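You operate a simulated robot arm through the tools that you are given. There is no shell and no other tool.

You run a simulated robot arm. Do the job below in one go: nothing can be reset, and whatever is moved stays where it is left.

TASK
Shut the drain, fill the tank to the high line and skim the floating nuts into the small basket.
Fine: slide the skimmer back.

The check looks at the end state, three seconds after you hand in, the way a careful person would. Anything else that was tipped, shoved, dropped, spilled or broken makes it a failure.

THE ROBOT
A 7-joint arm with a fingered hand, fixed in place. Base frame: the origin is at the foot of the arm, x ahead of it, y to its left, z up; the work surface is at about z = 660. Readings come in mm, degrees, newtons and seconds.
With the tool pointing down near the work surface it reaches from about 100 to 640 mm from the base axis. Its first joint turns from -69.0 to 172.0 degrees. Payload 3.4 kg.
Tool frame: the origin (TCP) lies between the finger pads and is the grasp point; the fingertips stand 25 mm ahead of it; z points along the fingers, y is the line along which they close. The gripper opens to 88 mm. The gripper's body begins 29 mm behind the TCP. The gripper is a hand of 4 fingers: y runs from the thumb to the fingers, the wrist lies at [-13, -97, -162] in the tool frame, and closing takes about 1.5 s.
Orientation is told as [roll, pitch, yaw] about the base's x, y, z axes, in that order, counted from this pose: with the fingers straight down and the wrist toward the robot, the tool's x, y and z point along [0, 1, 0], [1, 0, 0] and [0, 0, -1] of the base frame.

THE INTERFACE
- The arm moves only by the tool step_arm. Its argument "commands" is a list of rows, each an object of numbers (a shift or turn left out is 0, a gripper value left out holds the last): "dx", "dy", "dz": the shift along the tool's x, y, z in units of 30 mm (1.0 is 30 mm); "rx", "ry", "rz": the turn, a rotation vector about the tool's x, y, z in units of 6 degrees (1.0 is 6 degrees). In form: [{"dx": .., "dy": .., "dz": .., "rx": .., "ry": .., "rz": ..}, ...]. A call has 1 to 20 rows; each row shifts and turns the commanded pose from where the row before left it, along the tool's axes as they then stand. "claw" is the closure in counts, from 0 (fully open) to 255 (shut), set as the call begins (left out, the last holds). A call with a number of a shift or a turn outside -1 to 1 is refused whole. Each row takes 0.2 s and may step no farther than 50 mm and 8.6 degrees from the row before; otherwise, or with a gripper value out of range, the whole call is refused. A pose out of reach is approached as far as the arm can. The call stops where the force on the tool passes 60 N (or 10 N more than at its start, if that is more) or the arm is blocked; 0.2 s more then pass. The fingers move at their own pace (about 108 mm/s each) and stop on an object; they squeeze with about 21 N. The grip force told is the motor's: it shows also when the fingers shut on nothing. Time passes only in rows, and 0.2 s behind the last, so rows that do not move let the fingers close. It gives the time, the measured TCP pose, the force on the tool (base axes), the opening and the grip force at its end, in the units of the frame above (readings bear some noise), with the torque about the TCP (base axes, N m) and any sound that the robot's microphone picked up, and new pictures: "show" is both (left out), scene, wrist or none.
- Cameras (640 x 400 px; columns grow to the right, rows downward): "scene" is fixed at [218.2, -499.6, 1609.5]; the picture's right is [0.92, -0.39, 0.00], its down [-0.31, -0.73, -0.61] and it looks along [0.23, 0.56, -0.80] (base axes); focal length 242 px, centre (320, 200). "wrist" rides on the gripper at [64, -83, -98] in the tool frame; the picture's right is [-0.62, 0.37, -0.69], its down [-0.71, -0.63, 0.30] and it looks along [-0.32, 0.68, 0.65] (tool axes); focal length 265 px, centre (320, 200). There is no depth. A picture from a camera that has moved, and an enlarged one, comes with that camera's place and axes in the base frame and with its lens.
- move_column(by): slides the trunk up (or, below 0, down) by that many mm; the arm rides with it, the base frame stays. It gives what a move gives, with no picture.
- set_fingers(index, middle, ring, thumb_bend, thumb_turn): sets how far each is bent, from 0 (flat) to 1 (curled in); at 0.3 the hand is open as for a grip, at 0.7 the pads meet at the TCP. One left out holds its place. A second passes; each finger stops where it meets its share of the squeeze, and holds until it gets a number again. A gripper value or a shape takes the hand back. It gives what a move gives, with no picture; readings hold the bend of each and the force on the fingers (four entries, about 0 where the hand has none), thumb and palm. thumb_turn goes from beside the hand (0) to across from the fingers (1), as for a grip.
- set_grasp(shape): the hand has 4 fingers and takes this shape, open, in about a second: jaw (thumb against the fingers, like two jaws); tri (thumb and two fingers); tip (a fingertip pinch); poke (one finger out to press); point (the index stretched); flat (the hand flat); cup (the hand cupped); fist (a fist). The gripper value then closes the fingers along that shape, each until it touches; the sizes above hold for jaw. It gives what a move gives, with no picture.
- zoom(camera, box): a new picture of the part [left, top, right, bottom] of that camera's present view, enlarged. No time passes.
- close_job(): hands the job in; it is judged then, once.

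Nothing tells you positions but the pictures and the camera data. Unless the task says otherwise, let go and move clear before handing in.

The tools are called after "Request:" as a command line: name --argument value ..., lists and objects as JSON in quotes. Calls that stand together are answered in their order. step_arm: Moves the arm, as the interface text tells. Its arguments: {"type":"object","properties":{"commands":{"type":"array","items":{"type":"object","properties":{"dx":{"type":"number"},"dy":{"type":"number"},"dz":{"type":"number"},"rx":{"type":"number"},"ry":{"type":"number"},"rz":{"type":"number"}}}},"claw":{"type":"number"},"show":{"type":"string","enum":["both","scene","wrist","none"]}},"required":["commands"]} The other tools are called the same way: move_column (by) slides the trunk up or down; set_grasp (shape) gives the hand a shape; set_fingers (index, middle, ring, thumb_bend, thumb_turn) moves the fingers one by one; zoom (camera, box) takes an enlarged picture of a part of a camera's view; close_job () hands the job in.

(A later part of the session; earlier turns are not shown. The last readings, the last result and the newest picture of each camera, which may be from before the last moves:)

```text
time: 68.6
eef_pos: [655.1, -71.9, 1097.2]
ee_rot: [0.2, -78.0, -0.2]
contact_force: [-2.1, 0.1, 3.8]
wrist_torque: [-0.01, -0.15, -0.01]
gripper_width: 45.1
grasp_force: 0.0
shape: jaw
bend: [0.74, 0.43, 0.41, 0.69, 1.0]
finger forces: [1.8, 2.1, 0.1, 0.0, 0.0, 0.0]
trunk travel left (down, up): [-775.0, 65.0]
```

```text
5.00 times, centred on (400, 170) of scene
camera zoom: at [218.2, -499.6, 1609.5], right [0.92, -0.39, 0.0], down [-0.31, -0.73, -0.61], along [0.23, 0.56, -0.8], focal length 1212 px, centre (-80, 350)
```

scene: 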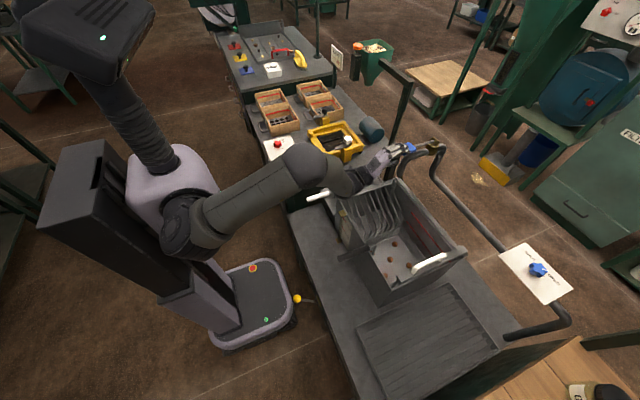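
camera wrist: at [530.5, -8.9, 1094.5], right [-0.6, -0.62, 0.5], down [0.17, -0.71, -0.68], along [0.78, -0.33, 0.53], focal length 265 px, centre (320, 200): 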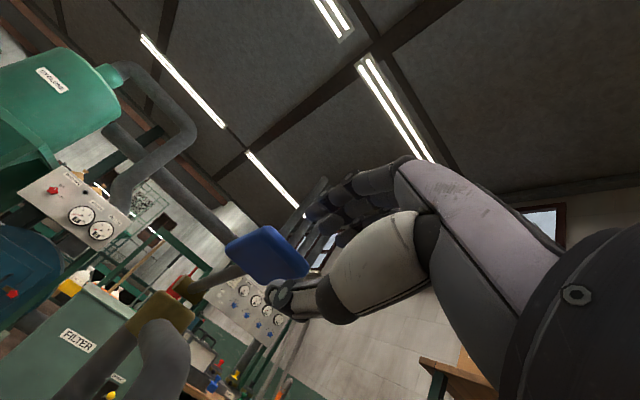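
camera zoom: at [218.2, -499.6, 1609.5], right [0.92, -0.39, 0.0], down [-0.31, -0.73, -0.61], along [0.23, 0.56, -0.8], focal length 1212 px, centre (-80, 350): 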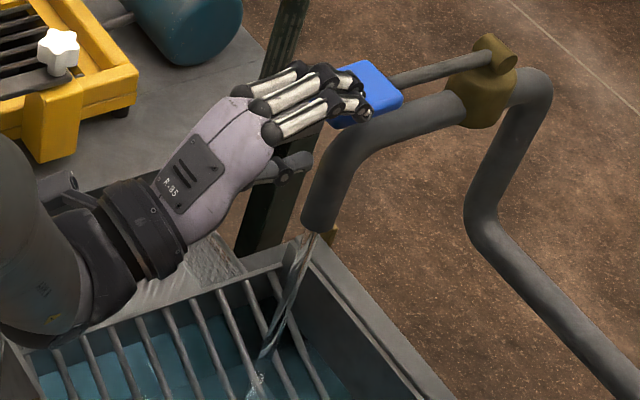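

About 14 mm remains to the HIGH line. I'll hold 0.6 s more and then lift the hand so the lever returns, which should leave me slightly short rather than over.

Request:
step_arm --commands '[{"dx": 0}, {"dx": 0}, {"dx": 0}, {"dy": 0.7, "dz": -0.2}, {"dy": 0.7, "dz": -0.2}, {"dy": 0.6, "dz": -0.2}]' --show "none"

Request:
zoom --camera "scene" --box '[340, 120, 460, 200]'

Request:
zoom --camera "scene" --box '[400, 205, 432, 230]'

Request:
zoom --camera "scene" --box '[335, 208, 355, 226]'

```text
time: 70.0
eef_pos: [650.1, -71.4, 1159.2]
ee_rot: [0.1, -77.9, -0.3]
contact_force: [0.1, 0.2, 0.1]
wrist_torque: [0.0, -0.01, 0.02]
gripper_width: 43.6
grasp_force: 0.1
shape: jaw
bend: [0.74, 0.45, 0.41, 0.69, 1.0]
finger forces: [0.0, 0.0, 0.1, 0.1, 0.0, 0.0]
trunk travel left (down, up): [-775.0, 65.0]
```

```text
5.00 times, centred on (400, 160) of scene
camera zoom: at [218.2, -499.6, 1609.5], right [0.92, -0.39, 0.0], down [-0.31, -0.73, -0.61], along [0.23, 0.56, -0.8], focal length 1212 px, centre (-80, 400)
```

zoom: 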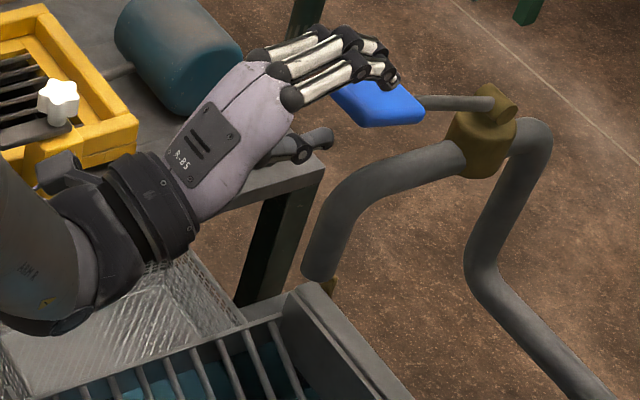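

```text
16.00 times, centred on (416, 218) of scene
camera zoom: at [218.2, -499.6, 1609.5], right [0.92, -0.39, 0.0], down [-0.31, -0.73, -0.61], along [0.23, 0.56, -0.8], focal length 3878 px, centre (-1216, -80)
```

zoom: 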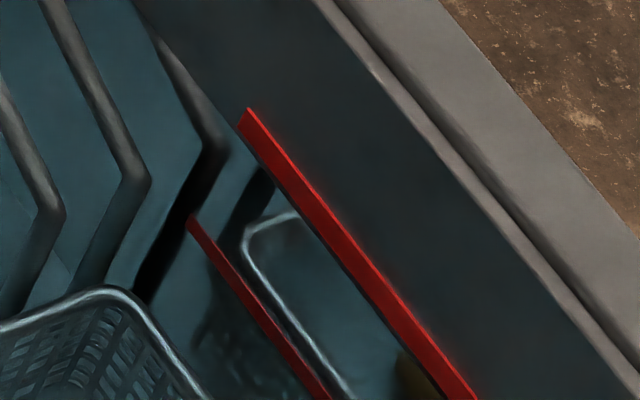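

```text
16.00 times, centred on (345, 217) of scene
camera zoom: at [218.2, -499.6, 1609.5], right [0.92, -0.39, 0.0], down [-0.31, -0.73, -0.61], along [0.23, 0.56, -0.8], focal length 3878 px, centre (-80, -72)
```

zoom: 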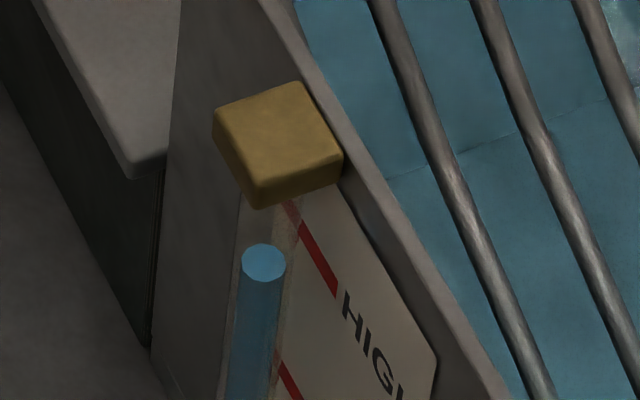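

The lever is spring-loaded and closed itself, and the stream has stopped. The waterline is about 7 mm below the centre of the HIGH line, so I'll give one short top-up press.

Request:
step_arm --commands '[{"dy": -0.7, "dz": 0.2}, {"dy": -0.7, "dz": 0.2}, {"dy": -0.6, "dz": 0.2}, {"dx": 0}, {"dx": 0}, {"dy": 0.7, "dz": -0.2}, {"dy": 0.7, "dz": -0.2}, {"dy": 0.6, "dz": -0.2}]' --show "none"

Request:
zoom --camera "scene" --box '[400, 205, 432, 230]'

Request:
zoom --camera "scene" --box '[335, 208, 355, 226]'

Request:
zoom --camera "scene" --box '[340, 120, 460, 200]'

```text
time: 71.8
eef_pos: [650.4, -73.5, 1158.5]
ee_rot: [0.2, -77.9, -0.3]
contact_force: [0.1, 0.1, 0.5]
wrist_torque: [-0.03, 0.05, -0.01]
gripper_width: 43.4
grasp_force: 0.1
shape: jaw
bend: [0.74, 0.45, 0.41, 0.7, 1.0]
finger forces: [0.1, 0.0, 0.1, 0.1, 0.0, 0.0]
trunk travel left (down, up): [-775.0, 65.0]
```

```text
16.00 times, centred on (416, 218) of scene
camera zoom: at [218.2, -499.6, 1609.5], right [0.92, -0.39, 0.0], down [-0.31, -0.73, -0.61], along [0.23, 0.56, -0.8], focal length 3878 px, centre (-1216, -80)
```

zoom: 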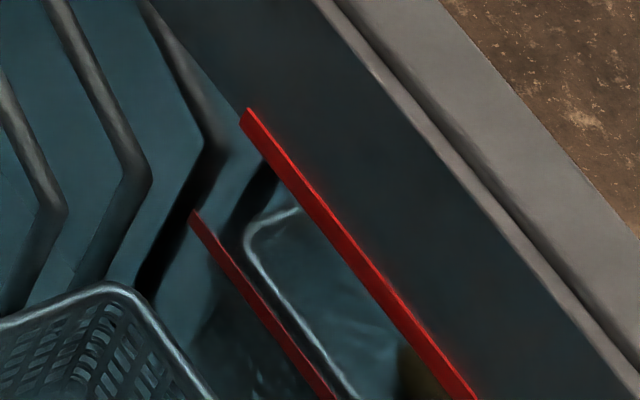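

```text
16.00 times, centred on (345, 217) of scene
camera zoom: at [218.2, -499.6, 1609.5], right [0.92, -0.39, 0.0], down [-0.31, -0.73, -0.61], along [0.23, 0.56, -0.8], focal length 3878 px, centre (-80, -72)
```

zoom: 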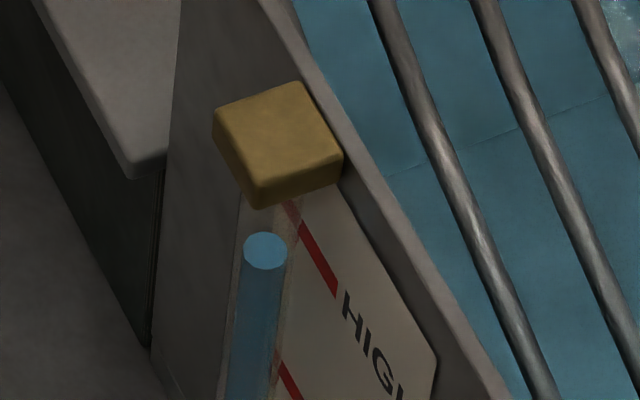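

```text
5.00 times, centred on (400, 160) of scene
camera zoom: at [218.2, -499.6, 1609.5], right [0.92, -0.39, 0.0], down [-0.31, -0.73, -0.61], along [0.23, 0.56, -0.8], focal length 1212 px, centre (-80, 400)
```

zoom: 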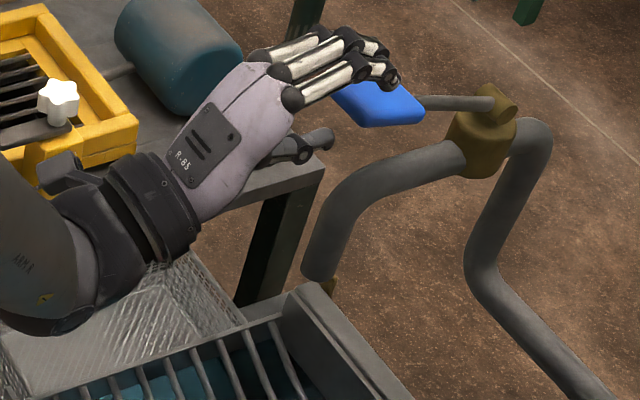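

The waterline now sits on the HIGH line and the tap is closed. I'll back the hand straight out from the paddle and check the tank before skimming.

Request:
step_arm --commands '[{"dz": -0.9}, {"dz": -0.9}, {"dz": -0.9}, {"dz": -0.9}]' --show "scene"

Request:
zoom --camera "scene" --box '[320, 165, 480, 300]'

Request:
zoom --camera "scene" --box '[390, 230, 480, 290]'

Request:
zoom --camera "scene" --box '[320, 165, 410, 225]'

```text
time: 72.8
eef_pos: [545.0, -72.4, 1180.7]
ee_rot: [0.2, -78.0, -0.2]
contact_force: [-0.2, -0.2, -0.3]
wrist_torque: [0.0, -0.02, 0.01]
gripper_width: 43.3
grasp_force: 0.1
shape: jaw
bend: [0.74, 0.45, 0.41, 0.7, 1.0]
finger forces: [0.0, 0.1, 0.1, 0.1, 0.0, 0.0]
trunk travel left (down, up): [-775.0, 65.0]
```

scene: 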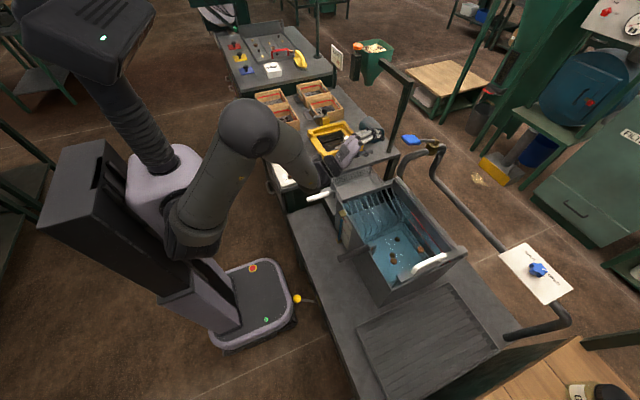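

```text
2.96 times, centred on (400, 232) of scene
camera zoom: at [218.2, -499.6, 1609.5], right [0.92, -0.39, 0.0], down [-0.31, -0.73, -0.61], along [0.23, 0.56, -0.8], focal length 718 px, centre (83, 104)
```

zoom: 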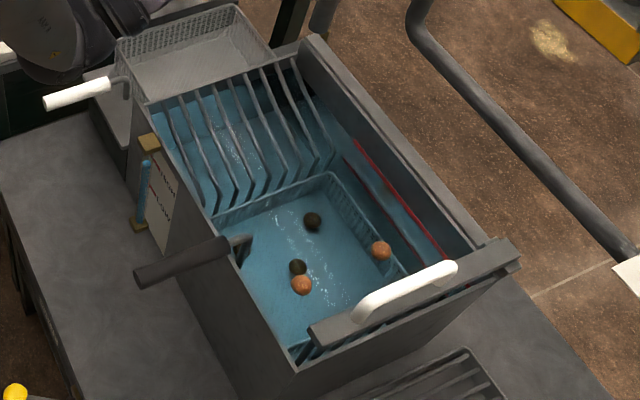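

```text
6.67 times, centred on (435, 260) of scene
camera zoom: at [218.2, -499.6, 1609.5], right [0.92, -0.39, 0.0], down [-0.31, -0.73, -0.61], along [0.23, 0.56, -0.8], focal length 1616 px, centre (-447, -200)
```

zoom: 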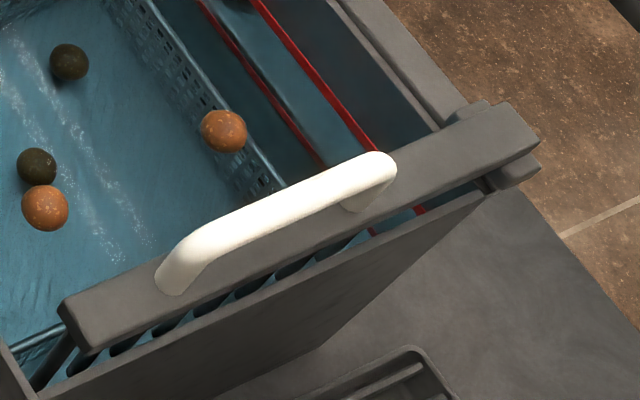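

```text
6.67 times, centred on (365, 195) of scene
camera zoom: at [218.2, -499.6, 1609.5], right [0.92, -0.39, 0.0], down [-0.31, -0.73, -0.61], along [0.23, 0.56, -0.8], focal length 1616 px, centre (20, 233)
```

zoom: 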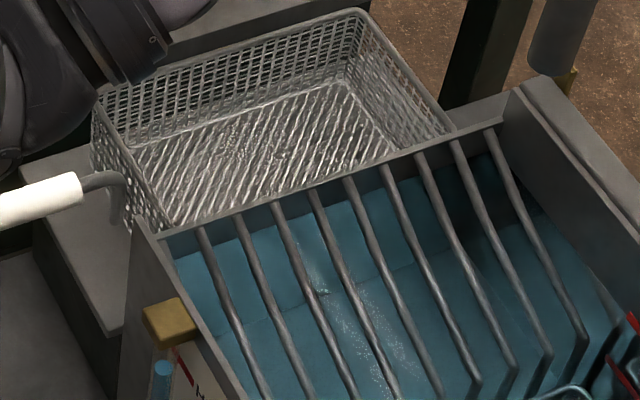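

The water is at the line: two nuts float (orange) and the dark ones sit on the bottom basket. The skimmer handle runs along x from about 565 to 672 at y≈-362 and z≈932–940. I'll roll the hand so the jaw opens along y and can straddle that bar.

Request:
step_arm --commands '[{"rz": 1, "dz": -0.3}, {"rz": 1, "dz": -0.3}, {"rz": 1}, {"rz": 1}, {"rz": 1}, {"rz": 1}, {"rz": 1}, {"rz": 1}, {"rz": 1}, {"rz": 1}, {"rz": 1}, {"rz": 1}, {"rz": 1}, {"rz": 1}, {"rz": 1}]' --claw 0 --show "scene"

```text
time: 76.0
eef_pos: [526.9, -73.0, 1184.9]
ee_rot: [78.0, 0.2, -90.0]
contact_force: [-0.4, -0.6, -0.4]
wrist_torque: [-0.01, 0.0, -0.01]
gripper_width: 87.7
grasp_force: 0.1
shape: jaw
bend: [0.3, 0.3, 0.3, 0.3, 0.98]
finger forces: [0.0, 0.0, 0.0, 0.0, 0.0, 0.0]
trunk travel left (down, up): [-775.0, 65.0]
```

scene: 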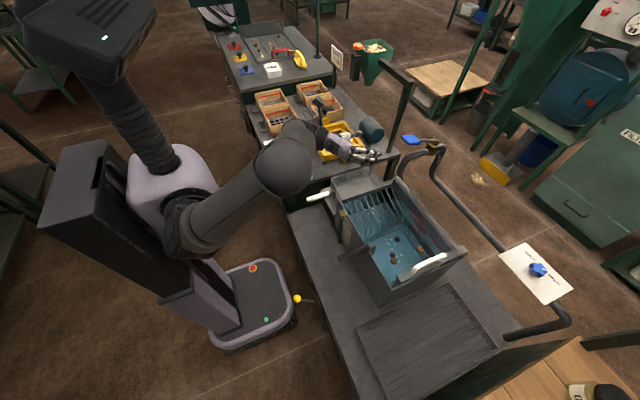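

Request:
step_arm --commands '[{"ry": -1, "dy": 0.8}, {"ry": -1, "dy": 0.8}, {"ry": -1, "dy": 0.8}, {"ry": -1, "dy": 0.8}, {"ry": -1, "dy": 0.8}, {"ry": -1, "dy": 0.8}, {"ry": -1, "dy": 0.8}, {"dy": 0.8}, {"dy": 0.8}, {"dy": 0.8}]' --show "both"

```text
time: 78.2
eef_pos: [527.0, -312.0, 1185.8]
ee_rot: [36.0, 0.2, -90.0]
contact_force: [0.2, -0.2, -0.1]
wrist_torque: [0.0, 0.0, 0.0]
gripper_width: 87.6
grasp_force: 0.1
shape: jaw
bend: [0.3, 0.3, 0.3, 0.3, 0.98]
finger forces: [0.0, 0.1, 0.0, 0.1, 0.0, 0.0]
trunk travel left (down, up): [-775.0, 65.0]
camera wrist: at [521.6, -230.9, 1302.4], right [-0.91, -0.37, 0.2], down [-0.4, 0.63, -0.66], along [0.12, -0.68, -0.72], focal length 265 px, centre (320, 200)
```

scene: 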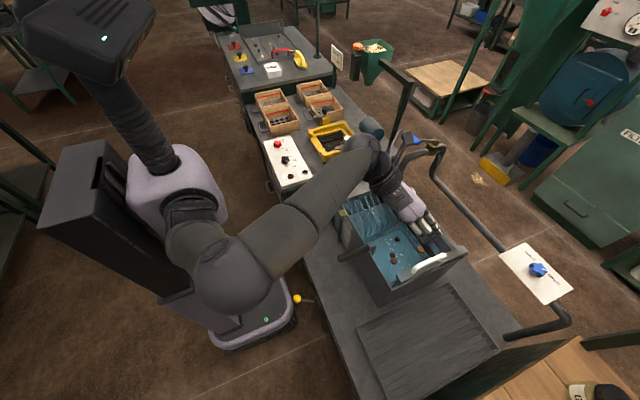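
wrist: 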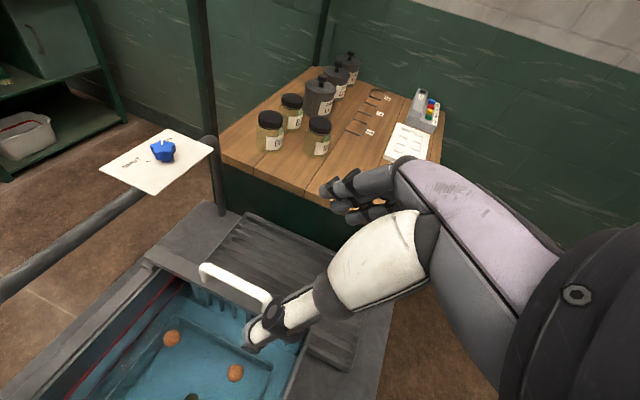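

The handle's top is near z≈942, with x 571–668 and y≈-360. I'll come down above it with the jaw wide open.

Request:
step_arm --commands '[{"dx": -0.127, "dy": 0.2, "dz": 0.763}, {"dx": -0.127, "dy": 0.2, "dz": 0.763}, {"dx": -0.127, "dy": 0.2, "dz": 0.763}, {"dx": -0.127, "dy": 0.2, "dz": 0.763}, {"dx": -0.127, "dy": 0.2, "dz": 0.763}, {"dx": -0.127, "dy": 0.2, "dz": 0.763}, {"dx": -0.127, "dy": 0.2, "dz": 0.763}]' --show "both"

Request:
zoom --camera "wrist" --box '[140, 180, 380, 400]'

Request:
zoom --camera "scene" --box '[380, 190, 500, 290]'

```text
time: 79.8
eef_pos: [599.3, -352.7, 1039.3]
ee_rot: [35.9, 0.1, -89.9]
contact_force: [-0.6, -0.3, -0.4]
wrist_torque: [0.02, -0.03, -0.04]
gripper_width: 87.6
grasp_force: 0.1
shape: jaw
bend: [0.3, 0.3, 0.3, 0.3, 0.98]
finger forces: [0.0, 0.0, 0.1, 0.1, 0.1, 0.0]
trunk travel left (down, up): [-775.0, 65.0]
camera wrist: at [594.4, -272.0, 1155.5], right [-0.91, -0.37, 0.2], down [-0.4, 0.63, -0.67], along [0.12, -0.68, -0.72], focal length 265 px, centre (320, 200)
```

scene: 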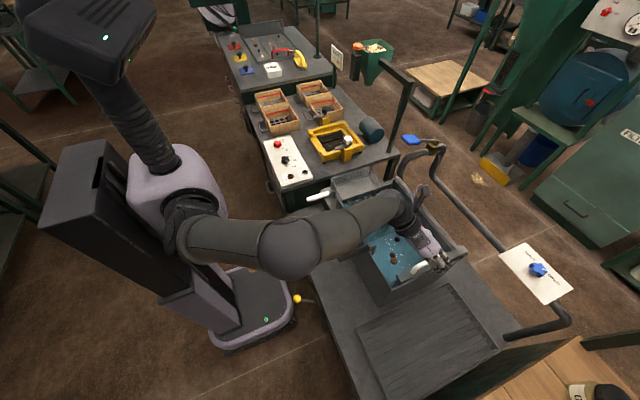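
wrist: 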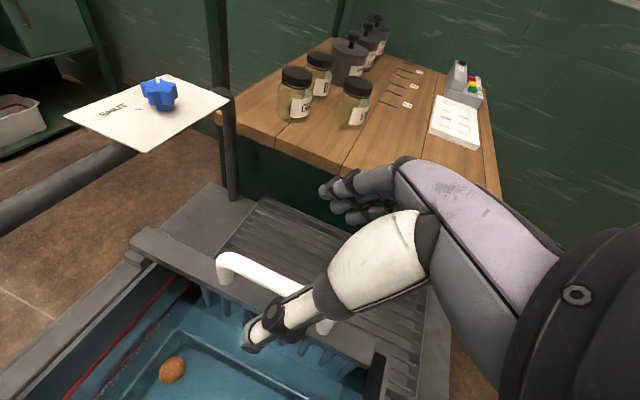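

```text
1.82 times, centred on (260, 290) of wrist
camera zoom: at [594.4, -272.0, 1155.5], right [-0.91, -0.37, 0.2], down [-0.4, 0.63, -0.67], along [0.12, -0.68, -0.72], focal length 483 px, centre (429, 36)
```

zoom: 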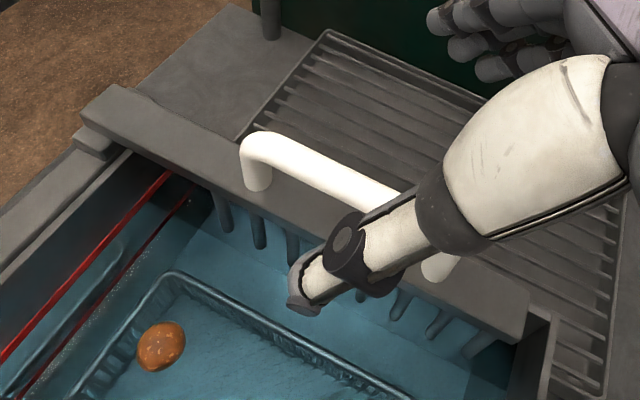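

```text
4.00 times, centred on (440, 240) of scene
camera zoom: at [218.2, -499.6, 1609.5], right [0.92, -0.39, 0.0], down [-0.31, -0.73, -0.61], along [0.23, 0.56, -0.8], focal length 970 px, centre (-160, 40)
```

zoom: 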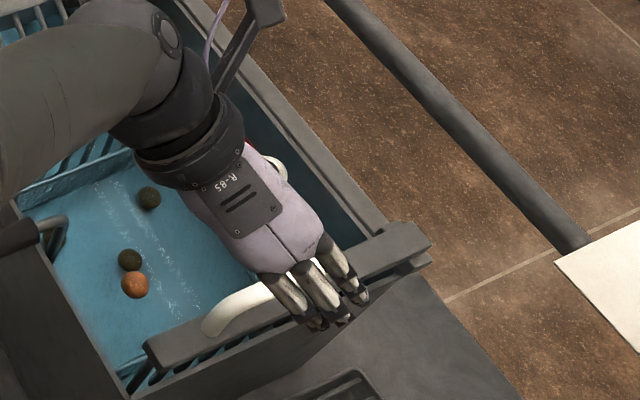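

The handle bar is clear: posts at x≈572 and 677, y≈-366, top z≈945, and the comb teeth hang below the crossbar. I'll lower the jaw around the bar.

Request:
step_arm --commands '[{"dx": -0.333, "dy": 0.1, "dz": 0.643}, {"dx": -0.333, "dy": 0.1, "dz": 0.643}, {"dx": -0.333, "dy": 0.1, "dz": 0.643}, {"dx": -0.333, "dy": 0.1, "dz": 0.643}]' --show "both"

Request:
zoom --camera "wrist" --box '[140, 180, 380, 400]'

Request:
zoom --camera "scene" --box '[380, 200, 480, 280]'

```text
time: 80.8
eef_pos: [613.8, -367.9, 952.9]
ee_rot: [35.9, 0.1, -90.0]
contact_force: [-0.7, 0.2, 0.3]
wrist_torque: [0.01, 0.01, 0.03]
gripper_width: 87.5
grasp_force: 0.1
shape: jaw
bend: [0.3, 0.3, 0.3, 0.3, 0.98]
finger forces: [0.0, 0.1, 0.0, 0.1, 0.0, 0.0]
trunk travel left (down, up): [-775.0, 65.0]
camera wrist: at [607.9, -284.7, 1069.8], right [-0.91, -0.37, 0.2], down [-0.4, 0.63, -0.66], along [0.12, -0.68, -0.72], focal length 265 px, centre (320, 200)
```

scene: 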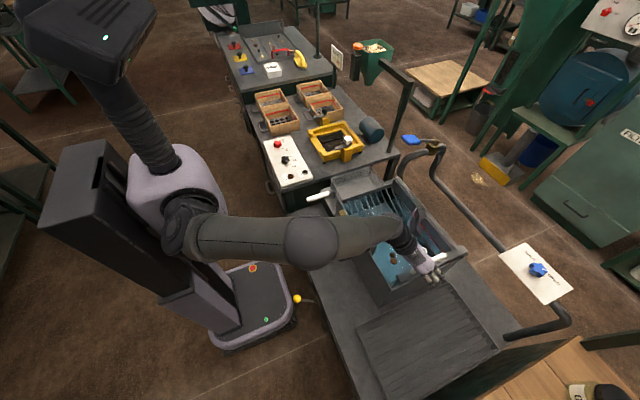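
wrist: 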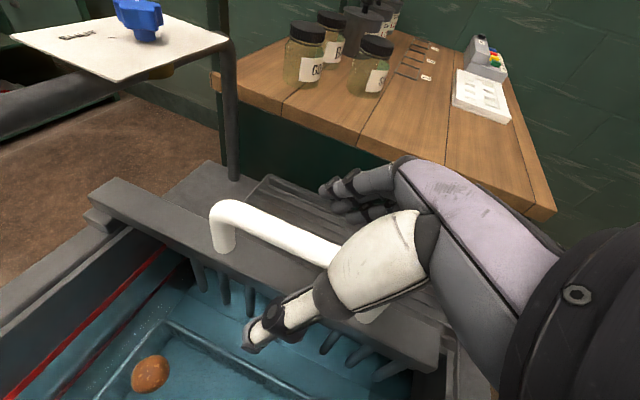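

```text
1.82 times, centred on (260, 290) of wrist
camera zoom: at [607.9, -284.7, 1069.8], right [-0.91, -0.37, 0.2], down [-0.4, 0.63, -0.66], along [0.12, -0.68, -0.72], focal length 483 px, centre (429, 36)
```

zoom: 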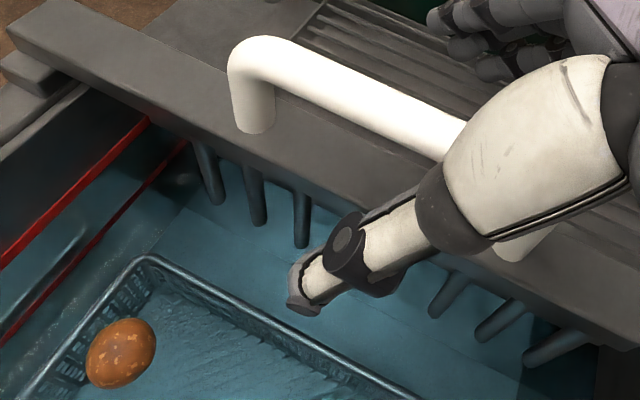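

```text
5.00 times, centred on (430, 240) of scene
camera zoom: at [218.2, -499.6, 1609.5], right [0.92, -0.39, 0.0], down [-0.31, -0.73, -0.61], along [0.23, 0.56, -0.8], focal length 1212 px, centre (-230, 0)
```

zoom: 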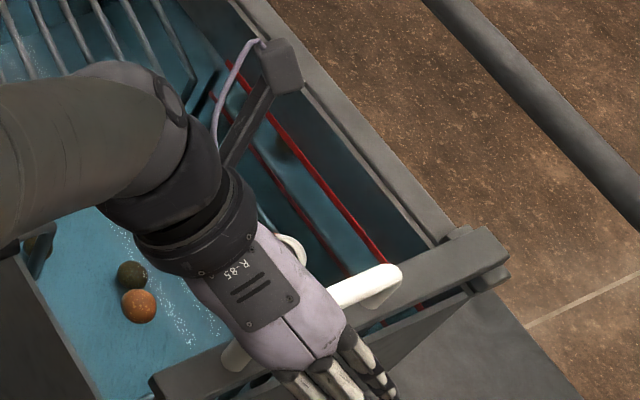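

The bar is between the thumb (+y side) and the fingers (-y side). I'll narrow the jaw loosely around it and push gently toward +y to confirm the skimmer slides.

Request:
step_arm --commands '[{"dx": 0}, {"dx": 0}, {"dx": 0}, {"dx": 0}, {"dy": -0.3}, {"dy": -0.3}, {"dy": -0.3}, {"dy": -0.3}]' --claw 165 --show "both"

Request:
zoom --camera "scene" --box '[380, 200, 480, 280]'

```text
time: 82.6
eef_pos: [612.6, -330.1, 953.9]
ee_rot: [35.9, 0.1, -90.0]
contact_force: [0.4, -1.7, -0.8]
wrist_torque: [-0.01, 0.05, -0.08]
gripper_width: 32.6
grasp_force: 0.0
shape: jaw
bend: [0.74, 0.51, 0.48, 0.73, 1.0]
finger forces: [2.5, 0.1, 0.0, 0.0, 0.1, 0.0]
trunk travel left (down, up): [-775.0, 65.0]
camera wrist: at [607.2, -248.6, 1070.3], right [-0.91, -0.37, 0.2], down [-0.4, 0.63, -0.67], along [0.12, -0.68, -0.72], focal length 265 px, centre (320, 200)
```

scene: 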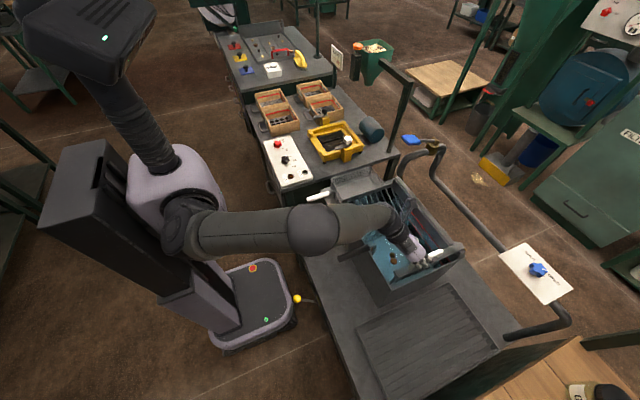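
wrist: 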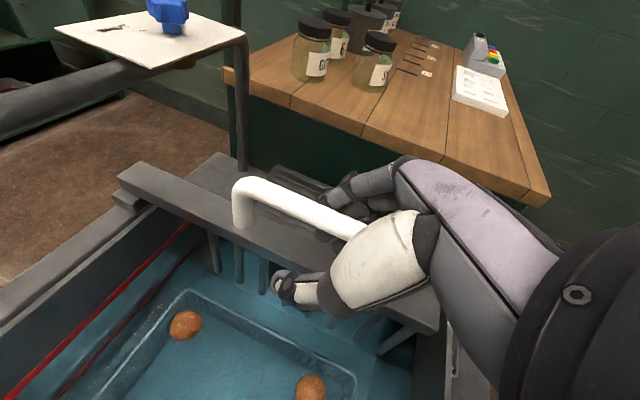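

```text
5.00 times, centred on (430, 240) of scene
camera zoom: at [218.2, -499.6, 1609.5], right [0.92, -0.39, 0.0], down [-0.31, -0.73, -0.61], along [0.23, 0.56, -0.8], focal length 1212 px, centre (-230, 0)
```

zoom: 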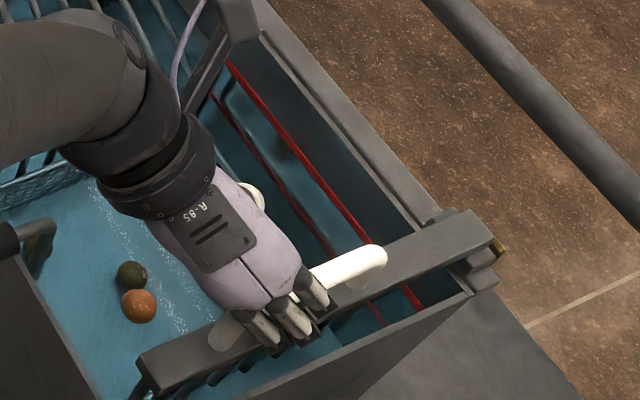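

The skimmer slides with under 3 N. I'll continue smoothly along the tank, checking the nuts as I go.

Request:
step_arm --commands '[{"dy": -0.3}, {"dy": -0.3}, {"dy": -0.3}, {"dy": -0.3}, {"dy": -0.3}, {"dy": -0.3}, {"dy": -0.3}, {"dy": -0.3}, {"dy": -0.3}, {"dy": -0.3}]' --show "both"

Request:
zoom --camera "scene" --box '[340, 170, 480, 280]'

```text
time: 84.8
eef_pos: [613.8, -239.8, 952.8]
ee_rot: [36.0, 0.1, -90.0]
contact_force: [0.8, -1.1, -1.1]
wrist_torque: [0.03, 0.02, 0.02]
gripper_width: 31.7
grasp_force: 0.1
shape: jaw
bend: [0.74, 0.51, 0.48, 0.73, 1.0]
finger forces: [1.4, 0.1, 0.0, 0.0, 0.0, 0.1]
trunk travel left (down, up): [-775.0, 65.0]
camera wrist: at [607.5, -157.6, 1070.2], right [-0.91, -0.37, 0.2], down [-0.4, 0.63, -0.67], along [0.12, -0.68, -0.72], focal length 265 px, centre (320, 200)
```

scene: 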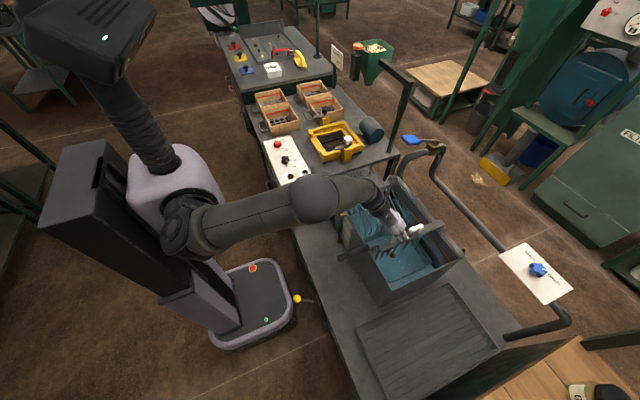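
wrist: 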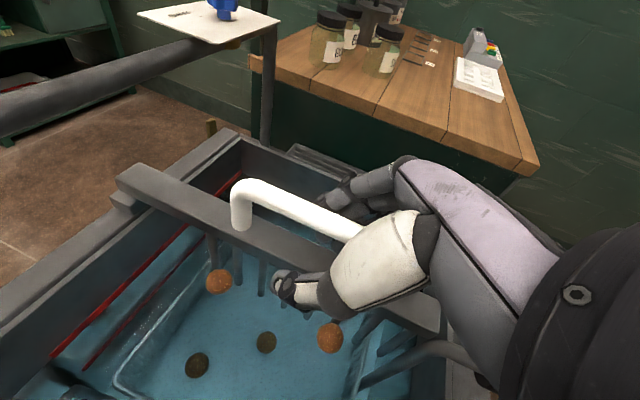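

```text
3.64 times, centred on (410, 225) of scene
camera zoom: at [218.2, -499.6, 1609.5], right [0.92, -0.39, 0.0], down [-0.31, -0.73, -0.61], along [0.23, 0.56, -0.8], focal length 882 px, centre (-7, 109)
```

zoom: 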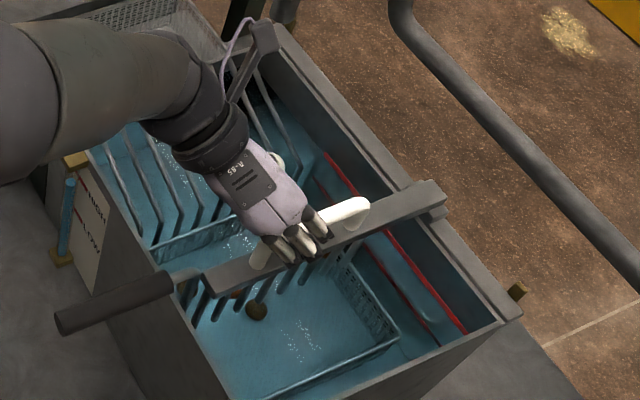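

Request:
zoom --camera "scene" --box '[370, 220, 420, 260]'

Request:
zoom --camera "wrist" --box '[340, 280, 500, 400]'

```text
10.00 times, centred on (395, 240) of scene
camera zoom: at [218.2, -499.6, 1609.5], right [0.92, -0.39, 0.0], down [-0.31, -0.73, -0.61], along [0.23, 0.56, -0.8], focal length 2424 px, centre (-430, -200)
```

zoom: 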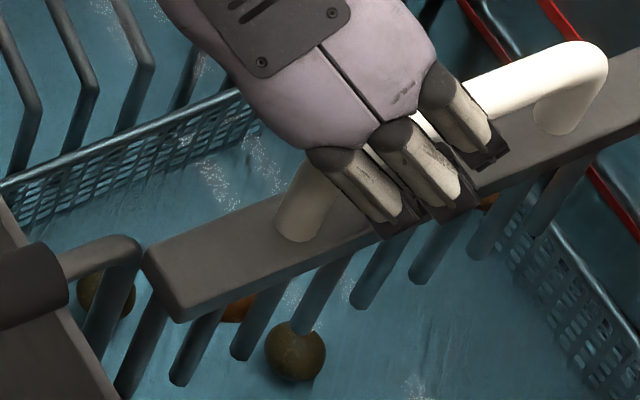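

```text
3.33 times, centred on (420, 340) of wrist
camera zoom: at [607.5, -157.6, 1070.2], right [-0.91, -0.37, 0.2], down [-0.4, 0.63, -0.67], along [0.12, -0.68, -0.72], focal length 885 px, centre (-13, -267)
```

zoom: 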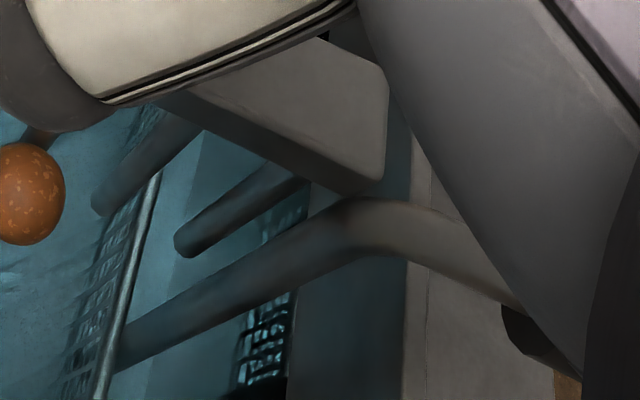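

The big basket's handle rod comes over the near wall very close to the crossbar's near end. I'll go in small steps here and watch the push force.

Request:
step_arm --commands '[{"dy": -0.15}, {"dy": -0.15}]' --show "none"

Request:
zoom --camera "scene" --box '[370, 220, 420, 260]'

Request:
zoom --camera "wrist" --box '[340, 280, 500, 400]'

```text
time: 85.4
eef_pos: [612.2, -231.6, 953.3]
ee_rot: [35.8, 0.1, -89.9]
contact_force: [-0.4, -2.7, -0.5]
wrist_torque: [0.0, 0.0, -0.01]
gripper_width: 32.5
grasp_force: 0.1
shape: jaw
bend: [0.74, 0.51, 0.48, 0.73, 1.0]
finger forces: [2.2, 0.1, 0.0, 0.0, 0.0, 0.0]
trunk travel left (down, up): [-775.0, 65.0]
```

```text
10.00 times, centred on (395, 240) of scene
camera zoom: at [218.2, -499.6, 1609.5], right [0.92, -0.39, 0.0], down [-0.31, -0.73, -0.61], along [0.23, 0.56, -0.8], focal length 2424 px, centre (-430, -200)
```

zoom: 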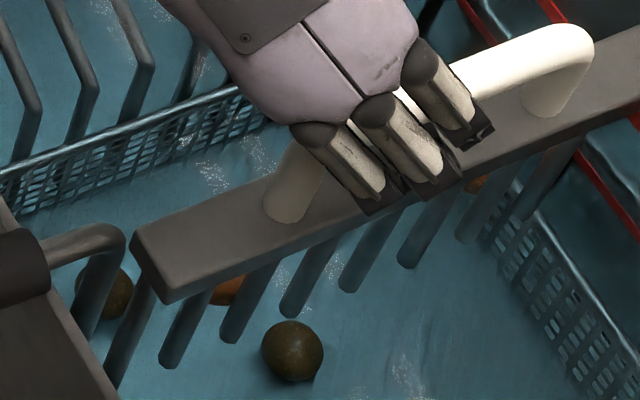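

```text
3.33 times, centred on (420, 340) of wrist
camera zoom: at [607.6, -148.8, 1070.1], right [-0.91, -0.37, 0.2], down [-0.4, 0.63, -0.67], along [0.12, -0.68, -0.72], focal length 885 px, centre (-13, -267)
```

zoom: 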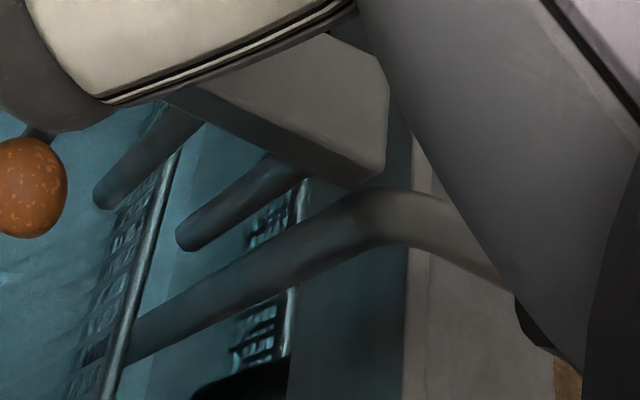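

The handle of the big basket seems to have shifted slightly. I'll compare it with the earlier view in exactly the same crop before going on.

Request:
zoom --camera "scene" --box '[320, 165, 480, 300]'

Request:
zoom --camera "scene" --box '[330, 190, 470, 280]'

```text
2.96 times, centred on (400, 232) of scene
camera zoom: at [218.2, -499.6, 1609.5], right [0.92, -0.39, 0.0], down [-0.31, -0.73, -0.61], along [0.23, 0.56, -0.8], focal length 718 px, centre (83, 104)
```

zoom: 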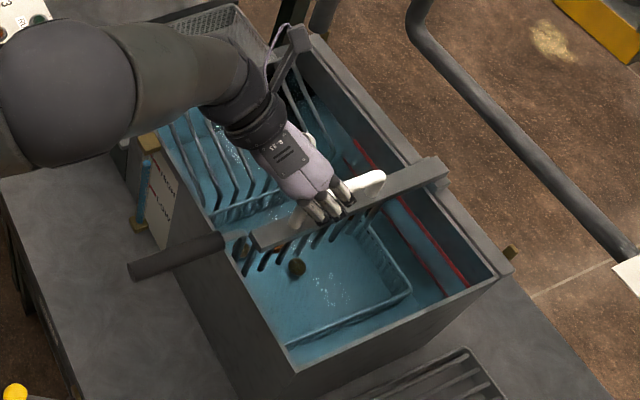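

```text
4.44 times, centred on (400, 235) of scene
camera zoom: at [218.2, -499.6, 1609.5], right [0.92, -0.39, 0.0], down [-0.31, -0.73, -0.61], along [0.23, 0.56, -0.8], focal length 1077 px, centre (-36, 44)
```

zoom: 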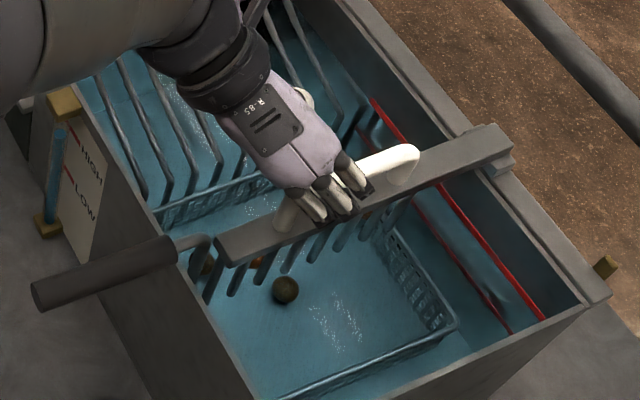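

The big basket's handle has been nudged about 7 mm by the crossbar's corner. I'll take one more very small step to see whether the corner slips past the rod or keeps dragging it.

Request:
step_arm --commands '[{"dy": -0.13}]' --show "none"

Request:
zoom --camera "scene" --box '[370, 220, 420, 260]'

Request:
zoom --camera "scene" --box '[330, 190, 470, 280]'

Request:
zoom --camera "wrist" --box '[370, 310, 450, 360]'

```text
time: 85.8
eef_pos: [613.2, -226.9, 953.5]
ee_rot: [36.0, 0.1, -90.1]
contact_force: [-0.1, -1.1, -1.0]
wrist_torque: [0.03, -0.01, -0.03]
gripper_width: 32.3
grasp_force: 0.0
shape: jaw
bend: [0.74, 0.51, 0.48, 0.73, 1.0]
finger forces: [1.6, 0.0, 0.0, 0.0, 0.0, 0.0]
trunk travel left (down, up): [-775.0, 65.0]
```

```text
10.00 times, centred on (395, 240) of scene
camera zoom: at [218.2, -499.6, 1609.5], right [0.92, -0.39, 0.0], down [-0.31, -0.73, -0.61], along [0.23, 0.56, -0.8], focal length 2424 px, centre (-430, -200)
```

zoom: 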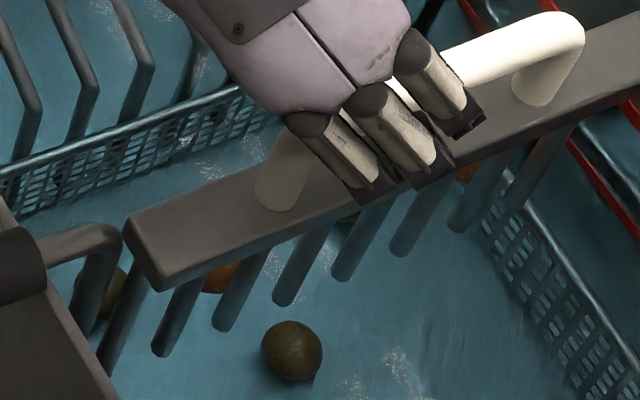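

```text
4.44 times, centred on (400, 235) of scene
camera zoom: at [218.2, -499.6, 1609.5], right [0.92, -0.39, 0.0], down [-0.31, -0.73, -0.61], along [0.23, 0.56, -0.8], focal length 1077 px, centre (-36, 44)
```

zoom: 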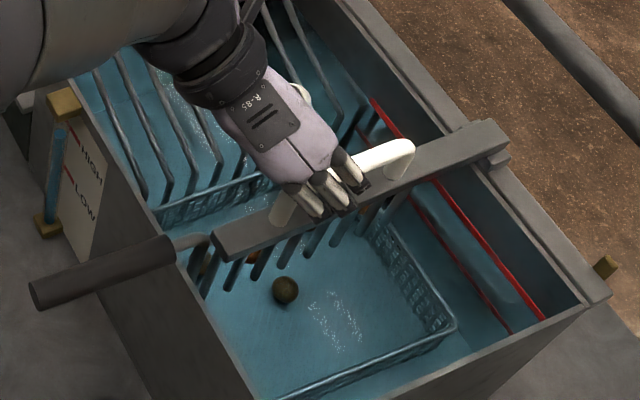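

```text
8.00 times, centred on (410, 335) of wrist
camera zoom: at [607.6, -145.0, 1070.0], right [-0.91, -0.37, 0.2], down [-0.4, 0.63, -0.67], along [0.12, -0.68, -0.72], focal length 2123 px, centre (-400, -880)
```

zoom: 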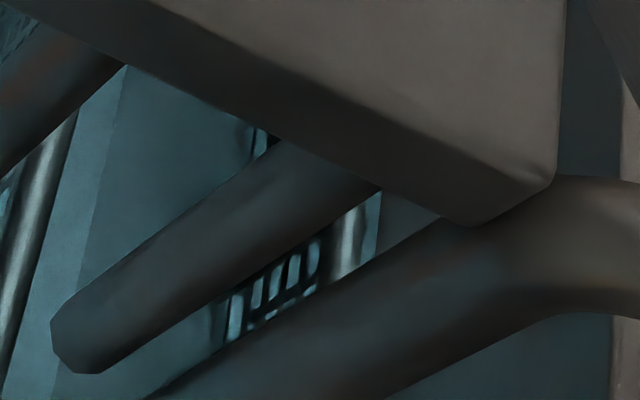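

The corner is slipping past the rod: the crossbar advanced about 5 mm while the handle hardly moved. I'll continue slowly and keep comparing.

Request:
step_arm --commands '[{"dy": -0.15}, {"dy": -0.15}, {"dy": -0.15}]' --show "none"

Request:
zoom --camera "scene" --box '[370, 220, 420, 260]'

Request:
zoom --camera "scene" --box '[330, 190, 470, 280]'

Request:
zoom --camera "wrist" --box '[370, 310, 450, 360]'

```text
time: 86.6
eef_pos: [613.9, -213.8, 952.3]
ee_rot: [35.8, 0.1, -90.0]
contact_force: [-1.0, -0.9, -0.6]
wrist_torque: [0.01, 0.03, 0.01]
gripper_width: 31.8
grasp_force: 0.0
shape: jaw
bend: [0.74, 0.51, 0.48, 0.73, 1.0]
finger forces: [1.4, 0.0, 0.0, 0.0, 0.0, 0.0]
trunk travel left (down, up): [-775.0, 65.0]
```

```text
10.00 times, centred on (395, 240) of scene
camera zoom: at [218.2, -499.6, 1609.5], right [0.92, -0.39, 0.0], down [-0.31, -0.73, -0.61], along [0.23, 0.56, -0.8], focal length 2424 px, centre (-430, -200)
```

zoom: 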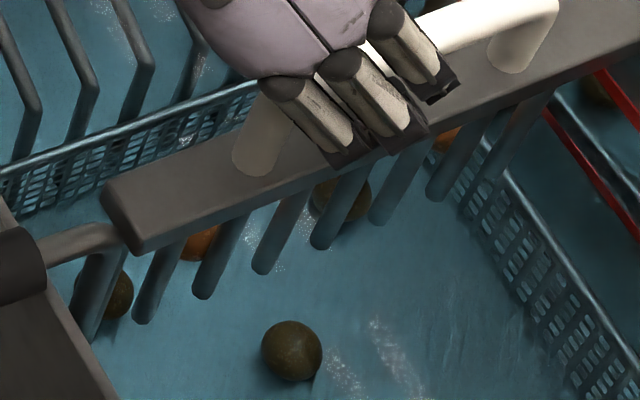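

```text
4.44 times, centred on (400, 235) of scene
camera zoom: at [218.2, -499.6, 1609.5], right [0.92, -0.39, 0.0], down [-0.31, -0.73, -0.61], along [0.23, 0.56, -0.8], focal length 1077 px, centre (-36, 44)
```

zoom: 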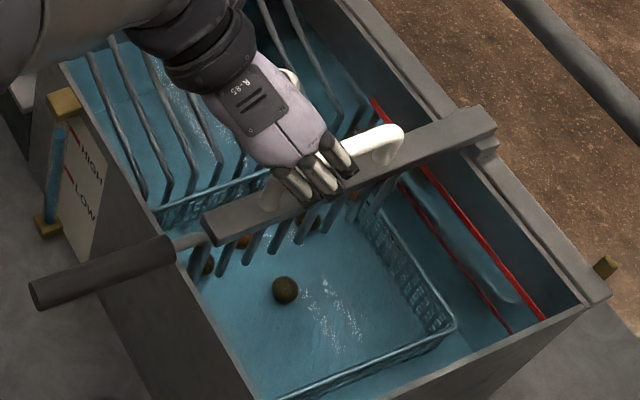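

```text
8.00 times, centred on (410, 335) of wrist
camera zoom: at [607.6, -131.7, 1069.9], right [-0.91, -0.37, 0.2], down [-0.4, 0.63, -0.66], along [0.12, -0.68, -0.72], focal length 2123 px, centre (-400, -880)
```

zoom: 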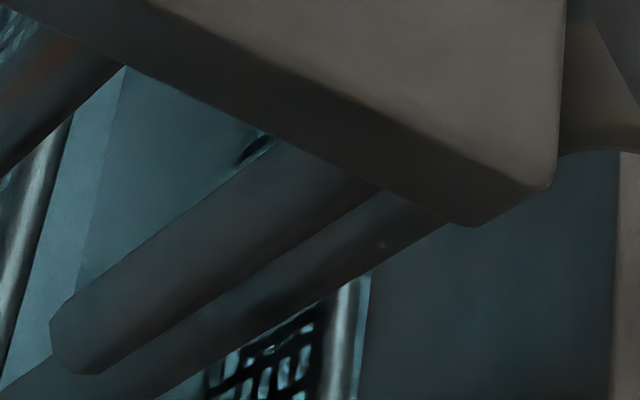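

The crossbar is past the rod and the handle hasn't moved further. Floaters are ahead of the comb, so I'll continue.

Request:
step_arm --commands '[{"dy": -0.25}, {"dy": -0.25}, {"dy": -0.25}, {"dy": -0.25}, {"dy": -0.25}, {"dy": -0.25}, {"dy": -0.25}, {"dy": -0.25}]' --show "both"

Request:
zoom --camera "scene" --box '[330, 170, 470, 280]'

Request:
zoom --camera "wrist" --box '[60, 180, 380, 400]'

```text
time: 88.4
eef_pos: [612.4, -152.9, 952.8]
ee_rot: [36.0, 0.1, -90.0]
contact_force: [-0.4, -0.2, -0.1]
wrist_torque: [-0.01, 0.01, -0.02]
gripper_width: 31.9
grasp_force: 0.0
shape: jaw
bend: [0.74, 0.51, 0.48, 0.73, 1.0]
finger forces: [1.0, 0.0, 0.0, 0.0, 0.0, 0.0]
trunk travel left (down, up): [-775.0, 65.0]
camera wrist: at [607.4, -71.6, 1069.8], right [-0.91, -0.37, 0.2], down [-0.4, 0.63, -0.67], along [0.12, -0.68, -0.72], focal length 265 px, centre (320, 200)
```

scene: 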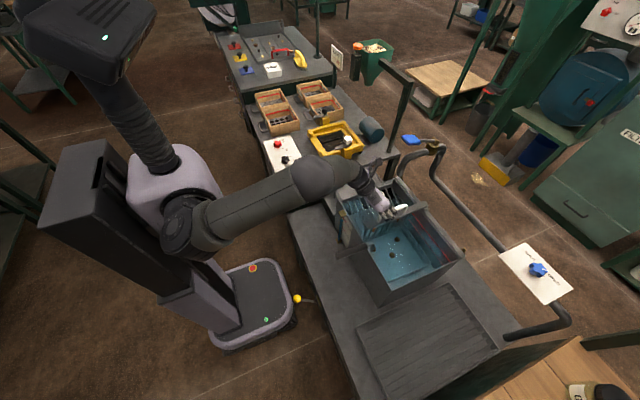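
wrist: 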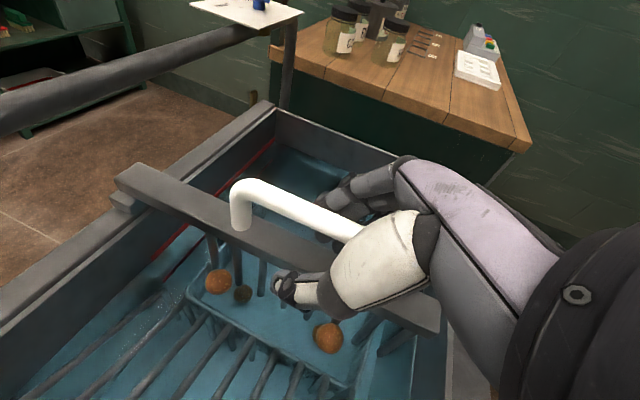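

```text
3.64 times, centred on (400, 225) of scene
camera zoom: at [218.2, -499.6, 1609.5], right [0.92, -0.39, 0.0], down [-0.31, -0.73, -0.61], along [0.23, 0.56, -0.8], focal length 882 px, centre (29, 109)
```

zoom: 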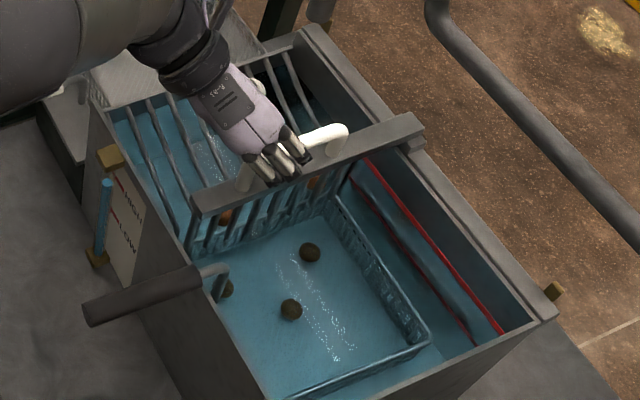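

```text
1.82 times, centred on (220, 290) of wrist
camera zoom: at [607.4, -71.6, 1069.8], right [-0.91, -0.37, 0.2], down [-0.4, 0.63, -0.67], along [0.12, -0.68, -0.72], focal length 483 px, centre (502, 36)
```

zoom: 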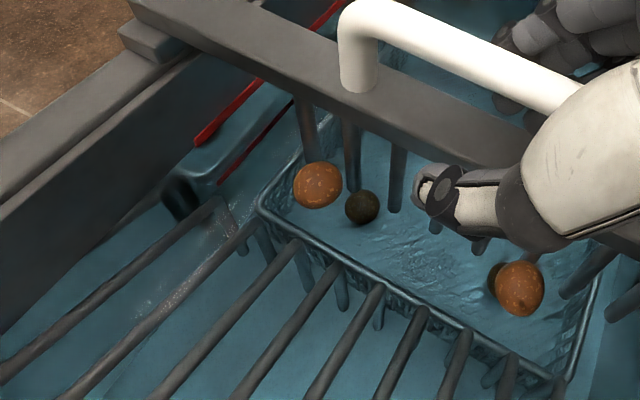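

Both floaters are being carried ahead of the comb toward the sloping bars. I'll keep a steady slow push up the ramp.

Request:
step_arm --commands '[{"dy": -0.25}, {"dy": -0.25}, {"dy": -0.25}, {"dy": -0.25}, {"dy": -0.25}, {"dy": -0.25}, {"dy": -0.25}]' --show "wrist"

Request:
zoom --camera "scene" --box '[330, 160, 450, 240]'

Request:
zoom --camera "wrist" --box '[60, 180, 380, 400]'

```text
time: 90.0
eef_pos: [613.1, -100.6, 952.5]
ee_rot: [35.9, 0.1, -90.0]
contact_force: [0.2, -0.5, -0.6]
wrist_torque: [0.01, -0.01, 0.0]
gripper_width: 31.8
grasp_force: 0.0
shape: jaw
bend: [0.74, 0.51, 0.48, 0.73, 1.0]
finger forces: [1.0, 0.1, 0.0, 0.0, 0.1, 0.1]
trunk travel left (down, up): [-775.0, 65.0]
camera wrist: at [607.7, -18.7, 1069.9], right [-0.91, -0.37, 0.2], down [-0.4, 0.63, -0.66], along [0.12, -0.68, -0.72], focal length 265 px, centre (320, 200)
```

wrist: 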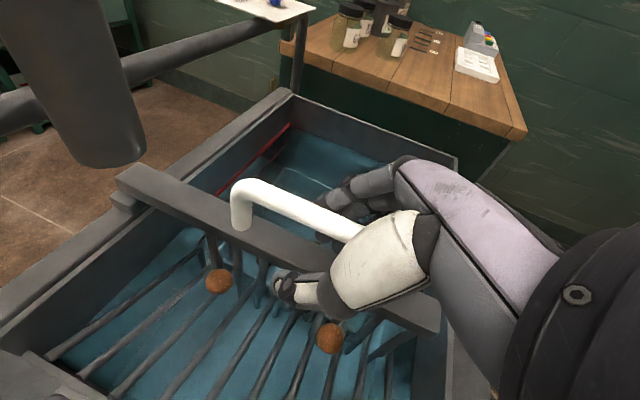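

```text
5.00 times, centred on (390, 200) of scene
camera zoom: at [218.2, -499.6, 1609.5], right [0.92, -0.39, 0.0], down [-0.31, -0.73, -0.61], along [0.23, 0.56, -0.8], focal length 1212 px, centre (-30, 200)
```

zoom: 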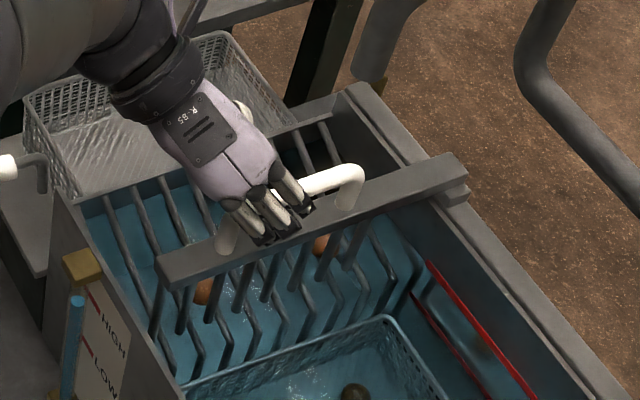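

```text
1.82 times, centred on (220, 290) of wrist
camera zoom: at [607.7, -18.7, 1069.9], right [-0.91, -0.37, 0.2], down [-0.4, 0.63, -0.66], along [0.12, -0.68, -0.72], focal length 483 px, centre (502, 36)
```

zoom: 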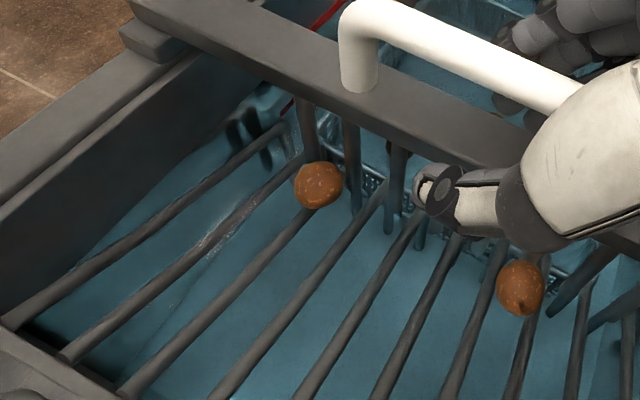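

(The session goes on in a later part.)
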